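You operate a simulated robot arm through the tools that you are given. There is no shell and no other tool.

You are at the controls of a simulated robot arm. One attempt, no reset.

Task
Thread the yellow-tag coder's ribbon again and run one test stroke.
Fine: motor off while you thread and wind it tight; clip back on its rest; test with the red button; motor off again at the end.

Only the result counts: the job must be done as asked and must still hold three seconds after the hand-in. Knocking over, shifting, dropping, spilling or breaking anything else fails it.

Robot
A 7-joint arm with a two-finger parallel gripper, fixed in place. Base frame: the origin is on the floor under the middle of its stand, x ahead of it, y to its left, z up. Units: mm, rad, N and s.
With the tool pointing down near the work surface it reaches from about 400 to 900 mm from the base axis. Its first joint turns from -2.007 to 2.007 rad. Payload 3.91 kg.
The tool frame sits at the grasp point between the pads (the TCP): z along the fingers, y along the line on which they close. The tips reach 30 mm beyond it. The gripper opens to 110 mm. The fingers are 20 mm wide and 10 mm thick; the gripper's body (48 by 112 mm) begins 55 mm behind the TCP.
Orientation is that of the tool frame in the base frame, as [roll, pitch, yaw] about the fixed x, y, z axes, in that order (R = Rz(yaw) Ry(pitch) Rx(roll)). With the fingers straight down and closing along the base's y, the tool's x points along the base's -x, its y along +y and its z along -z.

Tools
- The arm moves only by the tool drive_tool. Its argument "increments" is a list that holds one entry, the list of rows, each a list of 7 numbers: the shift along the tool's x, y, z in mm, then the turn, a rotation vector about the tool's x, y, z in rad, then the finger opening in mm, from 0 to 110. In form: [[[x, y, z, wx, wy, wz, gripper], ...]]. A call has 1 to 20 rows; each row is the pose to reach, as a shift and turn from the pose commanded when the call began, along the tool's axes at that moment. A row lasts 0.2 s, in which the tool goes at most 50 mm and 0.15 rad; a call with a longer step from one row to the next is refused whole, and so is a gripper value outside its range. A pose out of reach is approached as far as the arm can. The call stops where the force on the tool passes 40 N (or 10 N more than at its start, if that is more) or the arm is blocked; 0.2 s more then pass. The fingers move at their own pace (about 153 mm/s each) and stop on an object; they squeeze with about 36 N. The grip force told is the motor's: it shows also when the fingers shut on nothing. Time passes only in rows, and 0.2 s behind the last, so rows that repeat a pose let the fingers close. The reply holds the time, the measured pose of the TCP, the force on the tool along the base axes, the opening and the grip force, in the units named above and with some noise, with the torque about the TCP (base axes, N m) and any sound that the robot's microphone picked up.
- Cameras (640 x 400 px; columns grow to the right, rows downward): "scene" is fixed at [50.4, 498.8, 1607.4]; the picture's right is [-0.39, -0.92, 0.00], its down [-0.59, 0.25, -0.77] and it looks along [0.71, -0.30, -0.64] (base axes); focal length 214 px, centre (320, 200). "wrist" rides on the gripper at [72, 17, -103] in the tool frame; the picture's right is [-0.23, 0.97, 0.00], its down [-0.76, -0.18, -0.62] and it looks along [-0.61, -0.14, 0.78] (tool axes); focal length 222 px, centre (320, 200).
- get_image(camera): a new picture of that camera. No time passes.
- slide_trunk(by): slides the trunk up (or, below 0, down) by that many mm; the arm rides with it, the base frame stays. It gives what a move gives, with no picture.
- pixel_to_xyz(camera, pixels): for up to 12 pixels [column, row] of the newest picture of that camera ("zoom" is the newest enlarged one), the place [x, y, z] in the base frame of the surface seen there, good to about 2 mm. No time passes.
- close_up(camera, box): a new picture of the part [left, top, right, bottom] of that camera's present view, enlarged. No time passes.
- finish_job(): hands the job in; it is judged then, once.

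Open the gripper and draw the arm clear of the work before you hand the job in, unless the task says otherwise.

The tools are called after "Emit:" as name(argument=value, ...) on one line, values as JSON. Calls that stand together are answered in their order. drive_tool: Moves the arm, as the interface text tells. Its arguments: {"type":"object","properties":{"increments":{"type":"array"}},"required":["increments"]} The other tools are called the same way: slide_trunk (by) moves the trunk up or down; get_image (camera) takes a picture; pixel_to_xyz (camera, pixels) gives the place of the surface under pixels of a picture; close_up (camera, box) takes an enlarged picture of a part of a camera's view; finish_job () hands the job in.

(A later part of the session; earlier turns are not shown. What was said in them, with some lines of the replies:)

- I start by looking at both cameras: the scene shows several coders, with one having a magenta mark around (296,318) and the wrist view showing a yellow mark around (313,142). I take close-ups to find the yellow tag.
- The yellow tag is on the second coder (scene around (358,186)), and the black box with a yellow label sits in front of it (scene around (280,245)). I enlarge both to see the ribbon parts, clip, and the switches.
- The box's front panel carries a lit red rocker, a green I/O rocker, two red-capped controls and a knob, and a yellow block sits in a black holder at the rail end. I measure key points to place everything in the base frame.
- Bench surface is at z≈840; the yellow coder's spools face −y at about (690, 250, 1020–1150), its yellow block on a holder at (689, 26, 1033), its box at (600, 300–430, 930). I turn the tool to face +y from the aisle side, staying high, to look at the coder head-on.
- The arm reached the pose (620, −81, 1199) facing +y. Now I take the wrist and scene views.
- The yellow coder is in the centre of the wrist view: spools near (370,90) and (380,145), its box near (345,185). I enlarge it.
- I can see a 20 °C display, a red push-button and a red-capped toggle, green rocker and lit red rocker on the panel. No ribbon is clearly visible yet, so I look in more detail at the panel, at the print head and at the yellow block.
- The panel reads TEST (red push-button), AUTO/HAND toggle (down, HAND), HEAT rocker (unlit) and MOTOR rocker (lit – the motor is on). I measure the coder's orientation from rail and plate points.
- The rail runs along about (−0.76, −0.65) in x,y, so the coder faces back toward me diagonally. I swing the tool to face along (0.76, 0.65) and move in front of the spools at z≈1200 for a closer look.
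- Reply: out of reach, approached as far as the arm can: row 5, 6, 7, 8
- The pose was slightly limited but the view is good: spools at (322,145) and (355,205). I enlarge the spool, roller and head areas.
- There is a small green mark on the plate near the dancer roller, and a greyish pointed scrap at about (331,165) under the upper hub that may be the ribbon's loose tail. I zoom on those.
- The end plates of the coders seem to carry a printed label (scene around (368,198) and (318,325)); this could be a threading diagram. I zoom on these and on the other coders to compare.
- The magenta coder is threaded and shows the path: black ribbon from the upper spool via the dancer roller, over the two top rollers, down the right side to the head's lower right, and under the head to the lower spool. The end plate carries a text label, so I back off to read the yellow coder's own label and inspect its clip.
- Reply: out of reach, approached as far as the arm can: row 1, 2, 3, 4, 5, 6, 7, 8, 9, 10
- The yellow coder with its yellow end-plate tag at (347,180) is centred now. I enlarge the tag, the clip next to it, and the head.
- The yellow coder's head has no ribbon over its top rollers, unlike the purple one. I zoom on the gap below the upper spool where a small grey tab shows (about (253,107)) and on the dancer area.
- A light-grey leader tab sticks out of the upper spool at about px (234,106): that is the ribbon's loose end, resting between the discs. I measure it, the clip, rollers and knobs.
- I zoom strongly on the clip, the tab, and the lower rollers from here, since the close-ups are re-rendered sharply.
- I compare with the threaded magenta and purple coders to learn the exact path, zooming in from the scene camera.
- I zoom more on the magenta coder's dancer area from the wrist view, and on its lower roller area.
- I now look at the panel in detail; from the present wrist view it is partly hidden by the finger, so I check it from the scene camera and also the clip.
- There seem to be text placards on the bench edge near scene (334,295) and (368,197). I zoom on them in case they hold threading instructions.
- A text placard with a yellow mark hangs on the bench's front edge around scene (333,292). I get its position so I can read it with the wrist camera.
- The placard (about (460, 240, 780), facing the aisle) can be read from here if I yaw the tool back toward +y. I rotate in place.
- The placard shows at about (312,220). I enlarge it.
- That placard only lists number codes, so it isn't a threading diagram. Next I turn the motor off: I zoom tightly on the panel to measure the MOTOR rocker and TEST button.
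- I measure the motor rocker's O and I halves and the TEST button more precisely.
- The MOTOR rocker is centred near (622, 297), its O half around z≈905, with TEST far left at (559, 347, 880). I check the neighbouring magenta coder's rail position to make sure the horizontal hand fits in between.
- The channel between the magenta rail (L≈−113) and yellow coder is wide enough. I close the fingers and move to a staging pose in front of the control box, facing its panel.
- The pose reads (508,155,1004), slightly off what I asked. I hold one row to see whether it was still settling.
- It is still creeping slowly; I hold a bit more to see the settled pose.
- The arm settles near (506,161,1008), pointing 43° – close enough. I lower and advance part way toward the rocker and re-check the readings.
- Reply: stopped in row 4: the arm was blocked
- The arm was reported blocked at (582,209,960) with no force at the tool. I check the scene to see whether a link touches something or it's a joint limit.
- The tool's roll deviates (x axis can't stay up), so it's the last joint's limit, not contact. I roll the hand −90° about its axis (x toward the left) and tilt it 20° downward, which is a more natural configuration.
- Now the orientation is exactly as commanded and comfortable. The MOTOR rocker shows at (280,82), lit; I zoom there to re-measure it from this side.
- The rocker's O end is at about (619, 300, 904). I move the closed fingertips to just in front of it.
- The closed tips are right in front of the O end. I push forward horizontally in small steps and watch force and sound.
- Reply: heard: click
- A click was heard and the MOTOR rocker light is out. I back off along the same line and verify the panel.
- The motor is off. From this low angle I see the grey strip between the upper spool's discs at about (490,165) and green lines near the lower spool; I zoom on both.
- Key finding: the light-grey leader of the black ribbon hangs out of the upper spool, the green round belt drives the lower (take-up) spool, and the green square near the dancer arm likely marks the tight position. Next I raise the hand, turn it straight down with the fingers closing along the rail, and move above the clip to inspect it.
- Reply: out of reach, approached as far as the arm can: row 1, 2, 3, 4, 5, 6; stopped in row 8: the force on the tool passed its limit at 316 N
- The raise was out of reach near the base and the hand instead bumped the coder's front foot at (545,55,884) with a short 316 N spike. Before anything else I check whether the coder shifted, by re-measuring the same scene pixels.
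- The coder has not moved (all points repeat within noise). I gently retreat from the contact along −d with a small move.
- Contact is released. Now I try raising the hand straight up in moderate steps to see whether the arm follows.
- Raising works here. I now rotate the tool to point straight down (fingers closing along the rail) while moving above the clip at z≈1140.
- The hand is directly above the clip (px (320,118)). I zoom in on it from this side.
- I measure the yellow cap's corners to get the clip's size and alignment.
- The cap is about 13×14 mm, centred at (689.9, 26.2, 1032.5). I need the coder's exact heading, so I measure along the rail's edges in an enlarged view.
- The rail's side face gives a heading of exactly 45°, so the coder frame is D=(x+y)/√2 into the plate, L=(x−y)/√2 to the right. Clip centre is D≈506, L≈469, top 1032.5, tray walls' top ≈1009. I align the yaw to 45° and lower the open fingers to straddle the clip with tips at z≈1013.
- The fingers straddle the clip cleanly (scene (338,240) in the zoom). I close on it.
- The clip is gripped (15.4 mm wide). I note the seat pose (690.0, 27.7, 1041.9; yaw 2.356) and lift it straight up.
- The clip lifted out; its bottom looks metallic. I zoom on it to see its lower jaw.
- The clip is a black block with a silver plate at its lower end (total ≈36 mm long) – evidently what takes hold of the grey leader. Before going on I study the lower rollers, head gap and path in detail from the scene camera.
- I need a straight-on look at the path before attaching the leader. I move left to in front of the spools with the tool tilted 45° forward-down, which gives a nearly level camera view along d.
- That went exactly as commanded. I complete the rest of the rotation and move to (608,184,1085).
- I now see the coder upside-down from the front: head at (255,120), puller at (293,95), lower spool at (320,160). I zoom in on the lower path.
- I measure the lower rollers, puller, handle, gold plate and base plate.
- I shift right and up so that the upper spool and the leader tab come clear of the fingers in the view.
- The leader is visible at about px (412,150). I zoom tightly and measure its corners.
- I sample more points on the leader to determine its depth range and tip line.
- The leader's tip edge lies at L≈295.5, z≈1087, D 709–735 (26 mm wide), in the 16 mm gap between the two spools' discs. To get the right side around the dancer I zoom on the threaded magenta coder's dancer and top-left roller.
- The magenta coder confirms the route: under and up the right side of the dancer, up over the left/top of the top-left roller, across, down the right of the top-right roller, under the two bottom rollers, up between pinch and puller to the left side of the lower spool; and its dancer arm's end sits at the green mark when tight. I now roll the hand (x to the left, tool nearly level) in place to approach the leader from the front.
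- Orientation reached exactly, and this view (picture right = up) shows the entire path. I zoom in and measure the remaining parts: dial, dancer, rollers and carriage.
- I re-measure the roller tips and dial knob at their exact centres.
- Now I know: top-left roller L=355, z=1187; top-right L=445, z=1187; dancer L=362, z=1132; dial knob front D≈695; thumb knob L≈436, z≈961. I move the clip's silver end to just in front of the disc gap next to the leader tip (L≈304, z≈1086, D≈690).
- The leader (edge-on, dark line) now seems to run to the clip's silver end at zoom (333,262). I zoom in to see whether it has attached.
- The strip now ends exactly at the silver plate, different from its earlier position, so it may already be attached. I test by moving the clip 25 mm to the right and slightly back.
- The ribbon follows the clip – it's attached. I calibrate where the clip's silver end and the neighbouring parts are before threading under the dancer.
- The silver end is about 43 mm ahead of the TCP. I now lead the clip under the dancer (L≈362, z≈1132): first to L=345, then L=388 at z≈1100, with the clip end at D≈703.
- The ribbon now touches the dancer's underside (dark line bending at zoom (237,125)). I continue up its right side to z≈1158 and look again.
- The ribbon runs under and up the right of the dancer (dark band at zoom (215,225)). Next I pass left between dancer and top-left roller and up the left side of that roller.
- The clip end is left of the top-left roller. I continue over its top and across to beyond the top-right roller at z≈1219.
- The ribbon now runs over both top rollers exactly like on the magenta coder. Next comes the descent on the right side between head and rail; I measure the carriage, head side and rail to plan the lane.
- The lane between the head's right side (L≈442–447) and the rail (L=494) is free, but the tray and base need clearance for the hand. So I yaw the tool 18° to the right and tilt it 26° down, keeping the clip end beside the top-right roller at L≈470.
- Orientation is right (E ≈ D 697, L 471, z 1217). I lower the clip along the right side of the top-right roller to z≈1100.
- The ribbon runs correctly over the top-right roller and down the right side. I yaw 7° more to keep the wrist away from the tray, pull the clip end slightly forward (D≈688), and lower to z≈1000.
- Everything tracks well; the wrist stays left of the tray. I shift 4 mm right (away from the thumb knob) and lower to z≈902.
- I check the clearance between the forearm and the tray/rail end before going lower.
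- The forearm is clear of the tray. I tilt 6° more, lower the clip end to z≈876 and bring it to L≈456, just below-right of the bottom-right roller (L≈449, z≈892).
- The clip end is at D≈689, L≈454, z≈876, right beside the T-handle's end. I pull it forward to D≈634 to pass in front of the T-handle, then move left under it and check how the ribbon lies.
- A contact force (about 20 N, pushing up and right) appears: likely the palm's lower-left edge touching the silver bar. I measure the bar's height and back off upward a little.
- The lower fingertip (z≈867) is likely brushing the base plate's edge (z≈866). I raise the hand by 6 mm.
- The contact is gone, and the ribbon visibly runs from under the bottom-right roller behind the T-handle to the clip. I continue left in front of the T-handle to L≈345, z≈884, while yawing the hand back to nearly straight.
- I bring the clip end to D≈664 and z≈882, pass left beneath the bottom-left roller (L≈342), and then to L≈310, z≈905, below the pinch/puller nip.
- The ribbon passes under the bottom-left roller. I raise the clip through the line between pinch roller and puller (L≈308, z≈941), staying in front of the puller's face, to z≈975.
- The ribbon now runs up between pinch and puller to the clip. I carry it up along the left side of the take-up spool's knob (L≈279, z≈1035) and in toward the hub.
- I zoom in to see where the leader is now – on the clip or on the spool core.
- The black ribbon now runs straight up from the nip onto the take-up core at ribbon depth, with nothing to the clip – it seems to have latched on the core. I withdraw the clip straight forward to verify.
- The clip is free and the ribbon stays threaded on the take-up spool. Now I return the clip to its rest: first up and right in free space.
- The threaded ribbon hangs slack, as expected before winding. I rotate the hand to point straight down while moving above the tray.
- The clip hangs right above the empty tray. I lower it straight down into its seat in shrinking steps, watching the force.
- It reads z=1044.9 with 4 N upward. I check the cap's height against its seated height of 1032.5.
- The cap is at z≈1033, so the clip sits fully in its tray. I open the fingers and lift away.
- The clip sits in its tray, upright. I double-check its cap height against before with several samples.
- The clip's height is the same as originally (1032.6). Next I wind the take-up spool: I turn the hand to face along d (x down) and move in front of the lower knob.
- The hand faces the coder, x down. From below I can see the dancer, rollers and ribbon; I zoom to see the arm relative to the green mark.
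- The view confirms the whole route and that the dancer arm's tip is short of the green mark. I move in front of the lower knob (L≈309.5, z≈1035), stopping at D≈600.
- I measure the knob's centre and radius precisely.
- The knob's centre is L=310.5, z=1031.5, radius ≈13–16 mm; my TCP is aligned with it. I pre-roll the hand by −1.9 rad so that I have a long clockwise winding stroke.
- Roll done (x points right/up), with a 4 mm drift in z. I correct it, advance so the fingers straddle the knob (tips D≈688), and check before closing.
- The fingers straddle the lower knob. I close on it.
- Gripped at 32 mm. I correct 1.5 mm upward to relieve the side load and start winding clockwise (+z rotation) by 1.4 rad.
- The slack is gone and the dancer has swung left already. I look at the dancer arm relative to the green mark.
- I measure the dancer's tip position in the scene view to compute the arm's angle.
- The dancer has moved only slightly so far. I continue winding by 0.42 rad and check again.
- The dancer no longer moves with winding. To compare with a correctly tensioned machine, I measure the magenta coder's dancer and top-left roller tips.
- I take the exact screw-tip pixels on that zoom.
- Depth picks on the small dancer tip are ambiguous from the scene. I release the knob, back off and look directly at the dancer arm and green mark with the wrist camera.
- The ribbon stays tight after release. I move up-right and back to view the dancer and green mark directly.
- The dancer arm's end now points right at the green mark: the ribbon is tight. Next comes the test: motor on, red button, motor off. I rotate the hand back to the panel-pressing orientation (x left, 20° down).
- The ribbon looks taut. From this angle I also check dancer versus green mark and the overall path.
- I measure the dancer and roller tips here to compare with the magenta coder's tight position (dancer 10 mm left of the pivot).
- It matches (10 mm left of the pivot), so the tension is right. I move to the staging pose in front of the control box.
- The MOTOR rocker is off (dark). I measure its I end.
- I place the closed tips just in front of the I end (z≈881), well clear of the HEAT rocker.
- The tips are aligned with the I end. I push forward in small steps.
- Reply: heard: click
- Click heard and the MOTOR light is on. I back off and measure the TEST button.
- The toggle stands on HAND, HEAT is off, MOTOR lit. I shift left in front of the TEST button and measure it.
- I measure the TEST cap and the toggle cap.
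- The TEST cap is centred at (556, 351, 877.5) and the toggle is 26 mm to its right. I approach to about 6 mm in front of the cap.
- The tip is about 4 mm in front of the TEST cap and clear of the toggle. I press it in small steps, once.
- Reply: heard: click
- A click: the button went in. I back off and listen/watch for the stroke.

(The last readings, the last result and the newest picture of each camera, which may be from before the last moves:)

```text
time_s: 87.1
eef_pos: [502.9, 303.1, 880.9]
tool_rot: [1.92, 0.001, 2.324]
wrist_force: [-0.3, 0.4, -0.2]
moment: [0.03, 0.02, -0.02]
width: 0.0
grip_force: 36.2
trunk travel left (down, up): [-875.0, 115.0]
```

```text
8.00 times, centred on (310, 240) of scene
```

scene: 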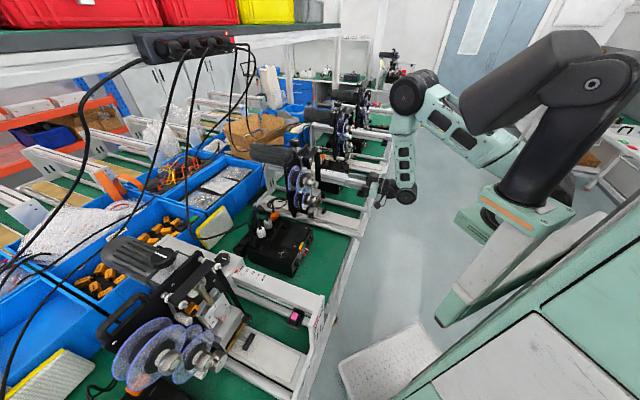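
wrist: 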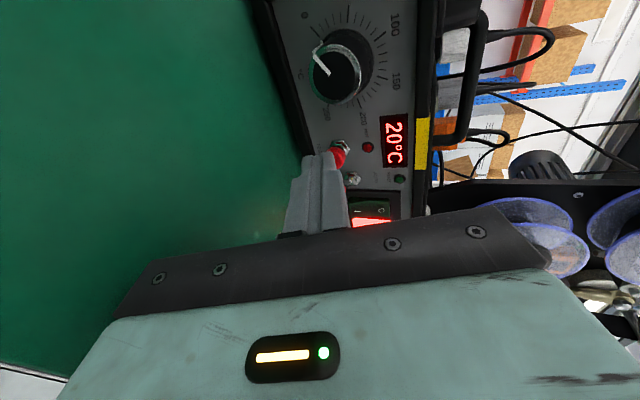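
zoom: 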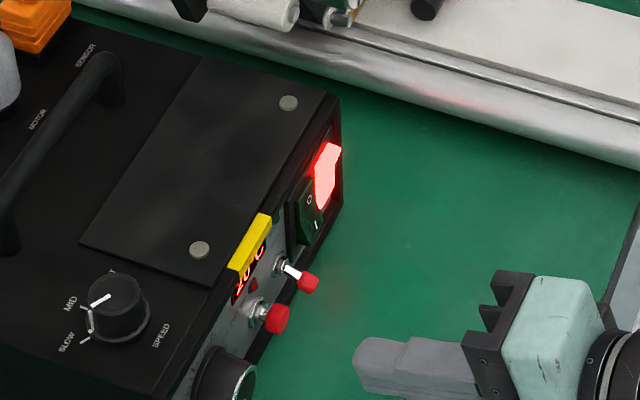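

The head has moved down (T-handle now shows lower at (430,8) in the panel zoom): the stroke is in progress. I hold still to let it complete.

Emit:
drive_tool(increments=[[[0, 0, 0, 0, 0, 0, 0], [0, 0, 0, 0, 0, 0, 0]]])

Emit:
close_up(camera="scene", box=[285, 145, 345, 215])

Emit:
drive_tool(increments=[[[0, 0, 0, 0, 0, 0, 0], [0, 0, 0, 0, 0, 0, 0], [0, 0, 0, 0, 0, 0, 0]]])

Emit:
close_up(camera="scene", box=[285, 145, 345, 215])

```text
time_s: 87.7
eef_pos: [501.1, 303.5, 880.8]
tool_rot: [1.92, 0.001, 2.325]
wrist_force: [-0.5, 0.4, -1.0]
moment: [-0.02, 0.03, 0.02]
width: 0.0
grip_force: 36.4
trunk travel left (down, up): [-875.0, 115.0]
```

```text
5.71 times, centred on (315, 180) of scene
```

zoom: 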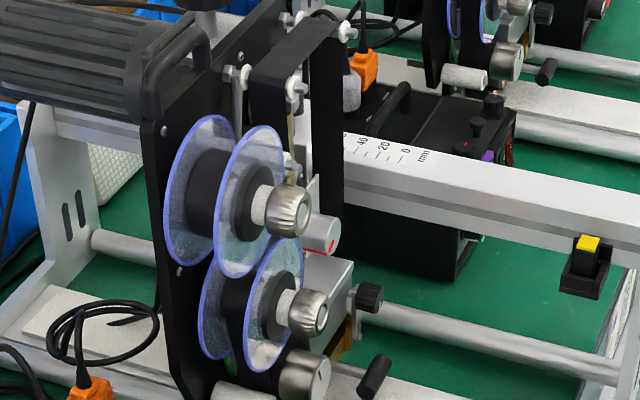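

```text
time_s: 88.5
eef_pos: [501.9, 302.9, 880.7]
tool_rot: [1.92, 0.002, 2.323]
wrist_force: [0.4, 1.0, 0.9]
moment: [0.01, 0.01, -0.02]
width: 0.0
grip_force: 35.9
trunk travel left (down, up): [-875.0, 115.0]
```

```text
5.71 times, centred on (315, 180) of scene
```

zoom: 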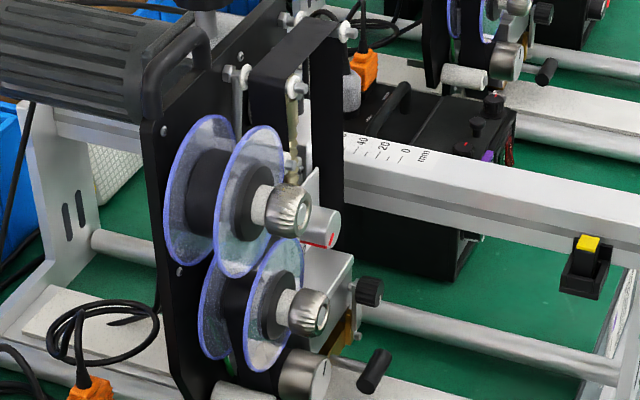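

The head is coming back up. I wait more until nothing moves.

Emit:
drive_tool(increments=[[[0, 0, 0, 0, 0, 0, 0], [0, 0, 0, 0, 0, 0, 0], [0, 0, 0, 0, 0, 0, 0], [0, 0, 0, 0, 0, 0, 0], [0, 0, 0, 0, 0, 0, 0]]])

Emit:
close_up(camera="scene", box=[285, 145, 345, 215])

Emit:
drive_tool(increments=[[[0, 0, 0, 0, 0, 0, 0], [0, 0, 0, 0, 0, 0, 0], [0, 0, 0, 0, 0, 0, 0], [0, 0, 0, 0, 0, 0, 0], [0, 0, 0, 0, 0, 0, 0]]])

Emit:
close_up(camera="scene", box=[285, 145, 345, 215])

Emit:
close_up(camera="scene", box=[285, 215, 335, 265])

```text
time_s: 89.7
eef_pos: [501.8, 302.2, 881.8]
tool_rot: [1.92, 0.002, 2.323]
wrist_force: [0.0, 0.2, 0.1]
moment: [-0.01, -0.02, 0.01]
width: 0.1
grip_force: 35.8
trunk travel left (down, up): [-875.0, 115.0]
```

```text
5.71 times, centred on (315, 180) of scene
```

zoom: 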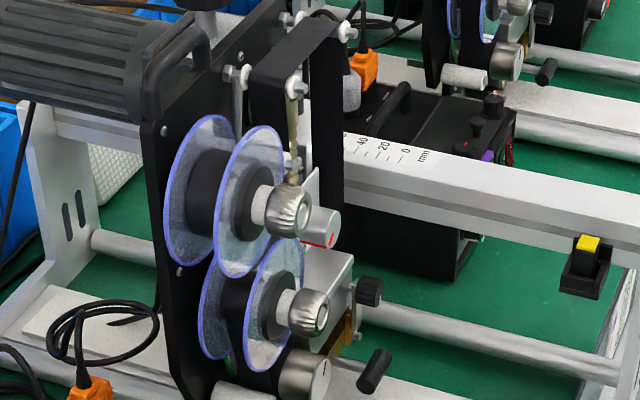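

```text
time_s: 90.9
eef_pos: [503.5, 302.8, 880.7]
tool_rot: [1.92, 0.0, 2.322]
wrist_force: [0.3, -0.1, -0.2]
moment: [-0.02, -0.02, -0.01]
width: 0.0
grip_force: 36.1
trunk travel left (down, up): [-875.0, 115.0]
```

```text
5.71 times, centred on (315, 180) of scene
```

zoom: 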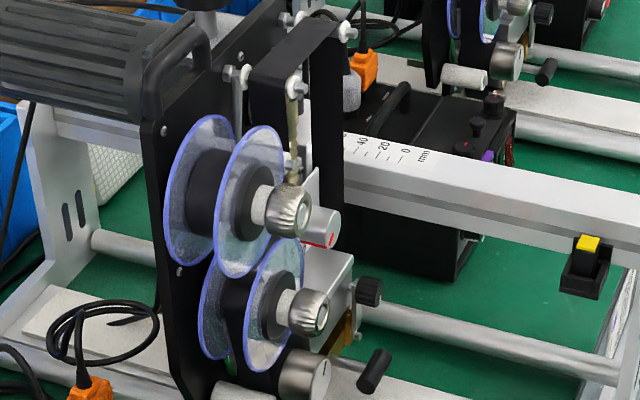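

```text
8.00 times, centred on (310, 240) of scene
```

zoom: 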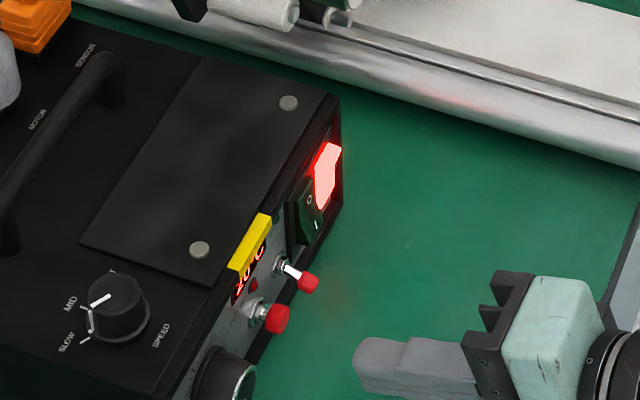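

One full stroke done; the head is back up and still. Now I move to the MOTOR rocker's O end again to switch it off.

Emit:
drive_tool(increments=[[[-40, 12.2, -4.4, 0, 0, 0, 0], [-81.6, 24.4, -8.9, 0, 0, 0, 0], [-81.6, 31.2, 9.9, 0, 0, 0, 0], [-81.6, 37, 25.8, 0, 0, 0, 0], [-81.6, 37, 25.8, 0, 0, 0, 0]]])

Emit:
get_image(camera="wrist")

Emit:
close_up(camera="wrist", box=[240, 60, 400, 190])

```text
time_s: 92.1
eef_pos: [584.6, 267.6, 908.5]
tool_rot: [1.92, 0.002, 2.324]
wrist_force: [0.1, -0.1, 0.8]
moment: [-0.02, 0.01, 0.01]
width: 0.0
grip_force: 36.0
trunk travel left (down, up): [-875.0, 115.0]
```

```text
taken
```

wrist: 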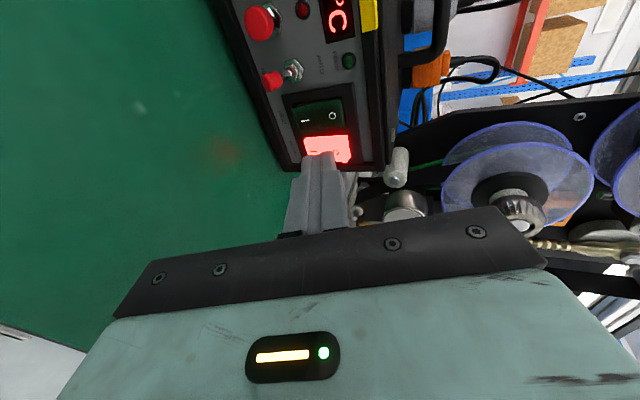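

```text
3.08 times, centred on (320, 125) of wrist
```

zoom: 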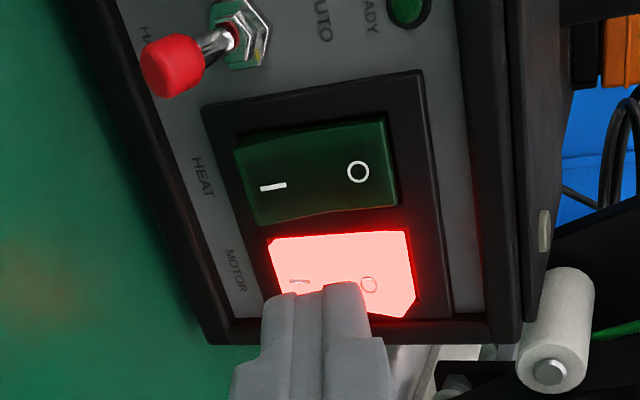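

Same pre-contact pose as the first time. I push the O end.

Emit:
drive_tool(increments=[[[0, 0.3, 5.2, 0, 0, 0, 0], [0, 2, 9.9, 0, 0, 0, 0], [0, 3.4, 13.7, 0, 0, 0, 0], [0, 4.8, 17.4, 0, 0, 0, 0]]])

Emit:
close_up(camera="scene", box=[285, 205, 345, 255])

```text
time_s: 93.1
eef_pos: [598.2, 279.1, 907.0]
tool_rot: [1.922, 0.002, 2.323]
wrist_force: [0.0, 0.0, 0.0]
moment: [0.01, 0.0, -0.03]
width: 0.0
grip_force: 35.9
trunk travel left (down, up): [-875.0, 115.0]
heard: click
```

```text
8.00 times, centred on (315, 230) of scene
```

zoom: 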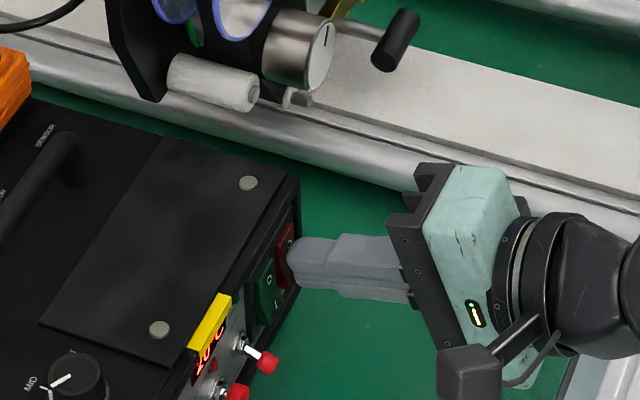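

Click, and the MOTOR light is out. I retreat along the same line and check the panel and machine.

Emit:
drive_tool(increments=[[[0, -8.5, -23.5, 0, 0, 0, 0], [0, -22, -61, 0, 0, 0, 0], [0, -22, -61, 0, 0, 0, 0]]])

Emit:
get_image(camera="wrist")

Emit:
close_up(camera="wrist", box=[240, 0, 400, 150])

Emit:
close_up(camera="wrist", box=[380, 40, 640, 250])

```text
time_s: 93.9
eef_pos: [547.1, 235.5, 903.8]
tool_rot: [1.92, 0.001, 2.324]
wrist_force: [-0.2, -0.4, -0.6]
moment: [-0.01, 0.01, -0.01]
width: 0.1
grip_force: 35.3
trunk travel left (down, up): [-875.0, 115.0]
```

```text
taken
```

wrist: 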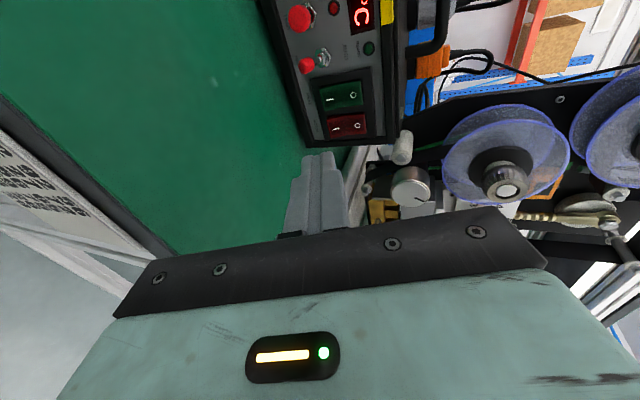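

```text
2.67 times, centred on (320, 75) of wrist
```

zoom: 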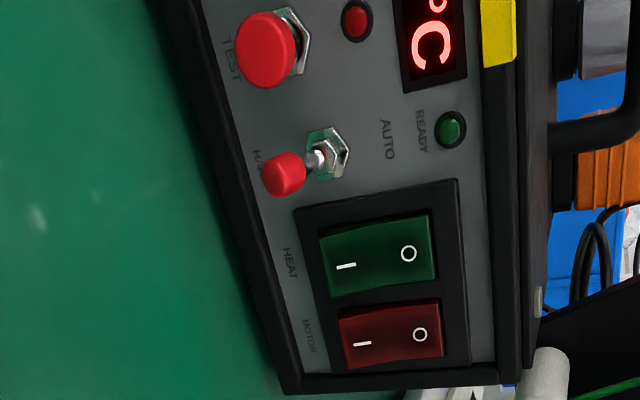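

```text
1.90 times, centred on (510, 145) of wrist
```

zoom: 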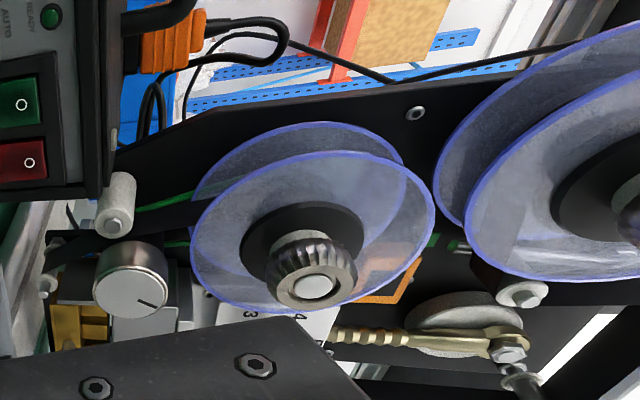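

Panel state: MOTOR off, HEAT off, toggle on HAND. I withdraw along the path used before, up and right.

Emit:
drive_tool(increments=[[[-22, 26.8, -5, 0, 0, 0, 0], [-44, 53.6, -10, 0, 0, 0, 0], [-68.7, 82.4, -25.3, 0, 0, 0, 20], [-93.4, 111.3, -40.5, 0, 0, 0, 40], [-118.2, 140.1, -55.8, 0, 0, 0, 60], [-142.9, 169, -71, 0, 0, 0, 60], [-167.6, 197.8, -86.3, 0, 0, 0, 60], [-167.6, 197.8, -86.3, 0, 0, 0, 60]]])

Emit:
get_image(camera="wrist")

Emit:
close_up(camera="wrist", box=[330, 10, 470, 150])

Emit:
close_up(camera="wrist", box=[190, 0, 350, 170])

Emit:
close_up(camera="scene", box=[285, 145, 385, 215])

```text
time_s: 95.7
eef_pos: [653.9, 103.9, 1122.7]
tool_rot: [1.919, 0.0, 2.324]
wrist_force: [0.0, -0.6, 0.0]
moment: [-0.01, 0.04, -0.01]
width: 59.9
grip_force: 0.1
trunk travel left (down, up): [-875.0, 115.0]
```

```text
taken
```

wrist: 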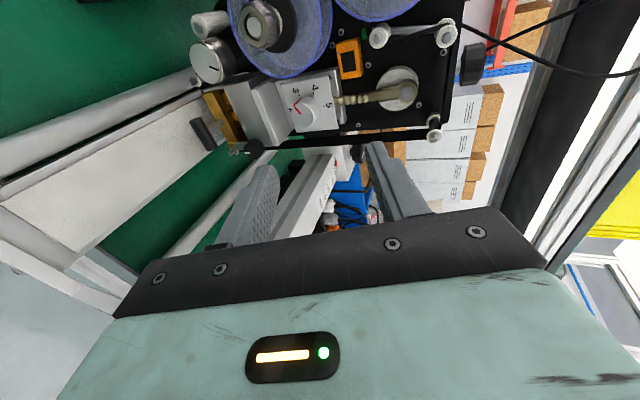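

```text
2.86 times, centred on (400, 80) of wrist
```

zoom: 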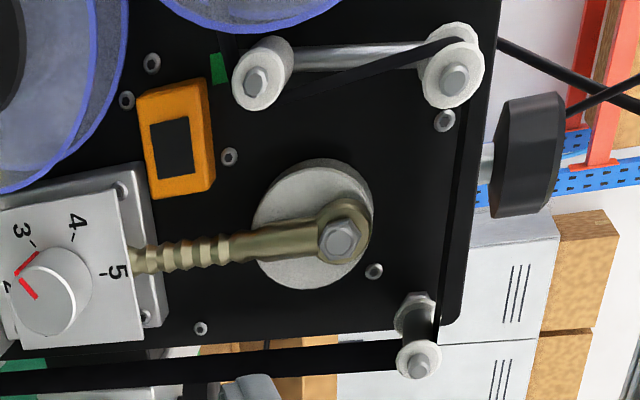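

```text
2.35 times, centred on (270, 85) of wrist
```

zoom: 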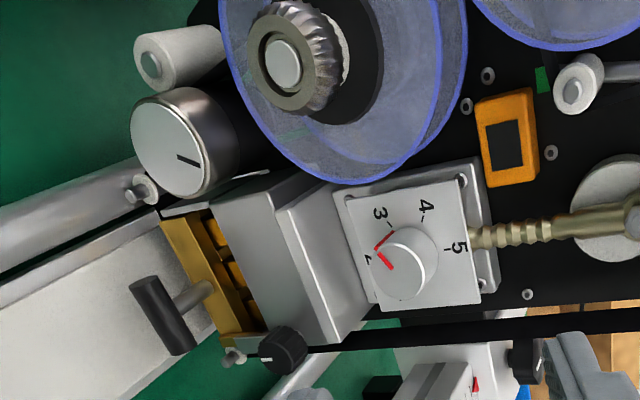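

```text
5.71 times, centred on (335, 180) of scene
```

zoom: 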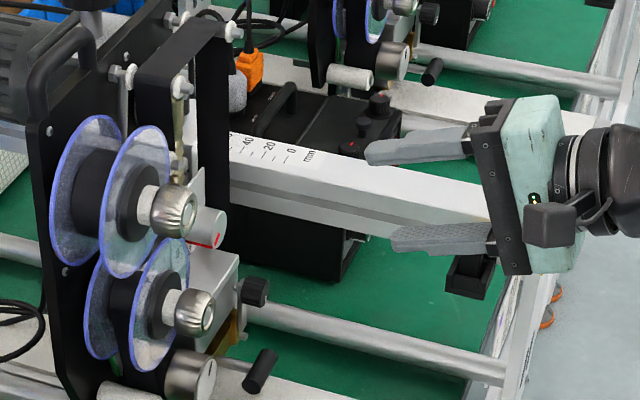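

The dancer arm is still at the green mark, the head is at rest and everything is threaded. I raise the open hand clear of the work and check the clip on its rest once more.

Emit:
drive_tool(increments=[[[0, 30.6, -11.1, 0, 0, 0, 60], [0, 61.1, -22.2, 0, 0, 0, 60], [0, 91.7, -33.3, 0, 0, 0, 60], [-40, 110, -50, 0, 0, 0, 60], [-80, 122.2, -75, 0, 0, 0, 60], [-80, 122.2, -75, 0, 0, 0, 60]]])

Emit:
get_image(camera="scene")

Emit:
close_up(camera="scene", box=[340, 176, 372, 202])

Emit:
close_up(camera="scene", box=[285, 215, 335, 265])

Emit:
close_up(camera="scene", box=[285, 145, 345, 215])

```text
time_s: 97.1
eef_pos: [686.2, 25.3, 1265.7]
tool_rot: [1.921, 0.0, 2.323]
wrist_force: [-0.3, -0.2, 0.4]
moment: [-0.01, 0.0, 0.01]
width: 60.0
grip_force: 0.0
trunk travel left (down, up): [-875.0, 115.0]
```

```text
taken
```

scene: 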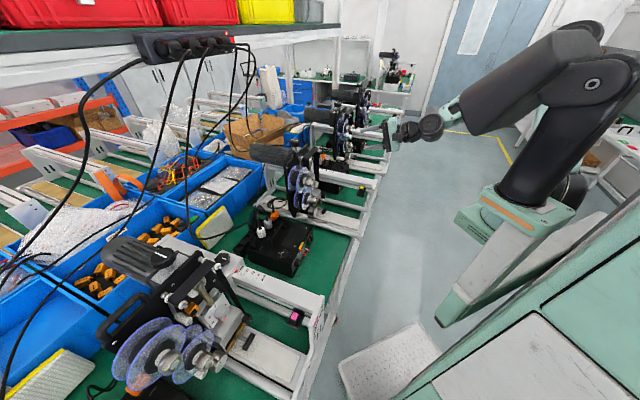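

```text
15.38 times, centred on (356, 189) of scene
```

zoom: 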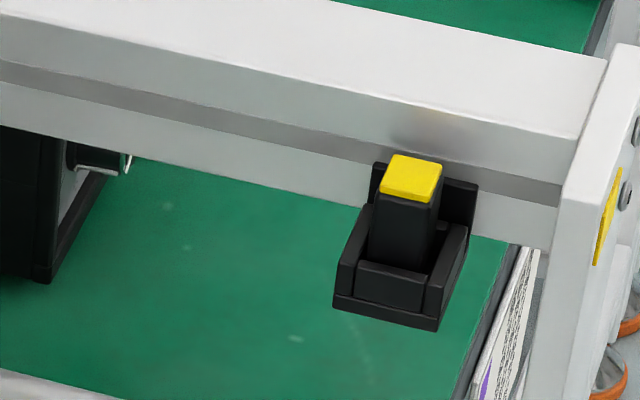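

```text
8.00 times, centred on (310, 240) of scene
```

zoom: 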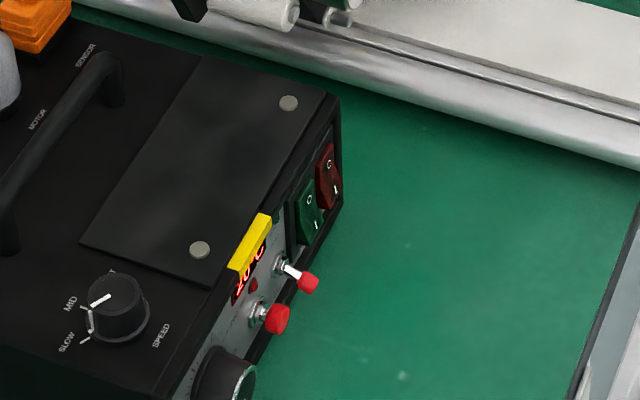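

```text
5.71 times, centred on (315, 180) of scene
```

zoom: 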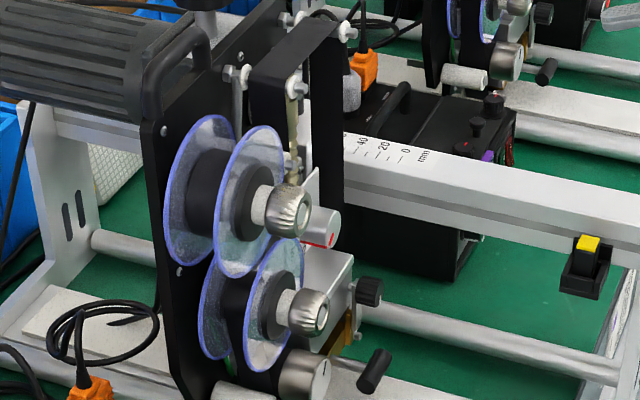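

All checks pass: ribbon threaded and taut (dancer at the green mark), clip on its rest, one stroke run, MOTOR off, HEAT unchanged, arm clear with open gripper. I hand the job in.

Emit:
finish_job()

```text
The job is handed in.
```

The yellow-tag coder's ribbon is threaded again and wound tight, and I ran one test stroke. I've handed the job in, but the result hasn't come back yet.

- **Motor:** I switched it off before threading and winding, turned it on only for the test, and switched it off again afterwards. Its light is out.
- **Ribbon:** It follows the same route as the ribbon on the magenta-tag coder next to it. The dancer arm points at the green mark, and its position matches the magenta coder's to within measurement error.
- **Clip:** It is back in its tray, upright, at the same height as before.
- **Test:** One press of the red button gave one full stroke, and the head came back up and stopped. I left the HEAT switch off and the toggle on HAND.

**Bumps:** Early on, the hand struck the front foot of the yellow coder with a brief 316 N force. I re-measured the coder right away and nothing had moved. While threading, a fingertip also brushed the base plate lightly (about 20 N), so I raised the hand. I saw no damage and nothing out of place in the final pictures.
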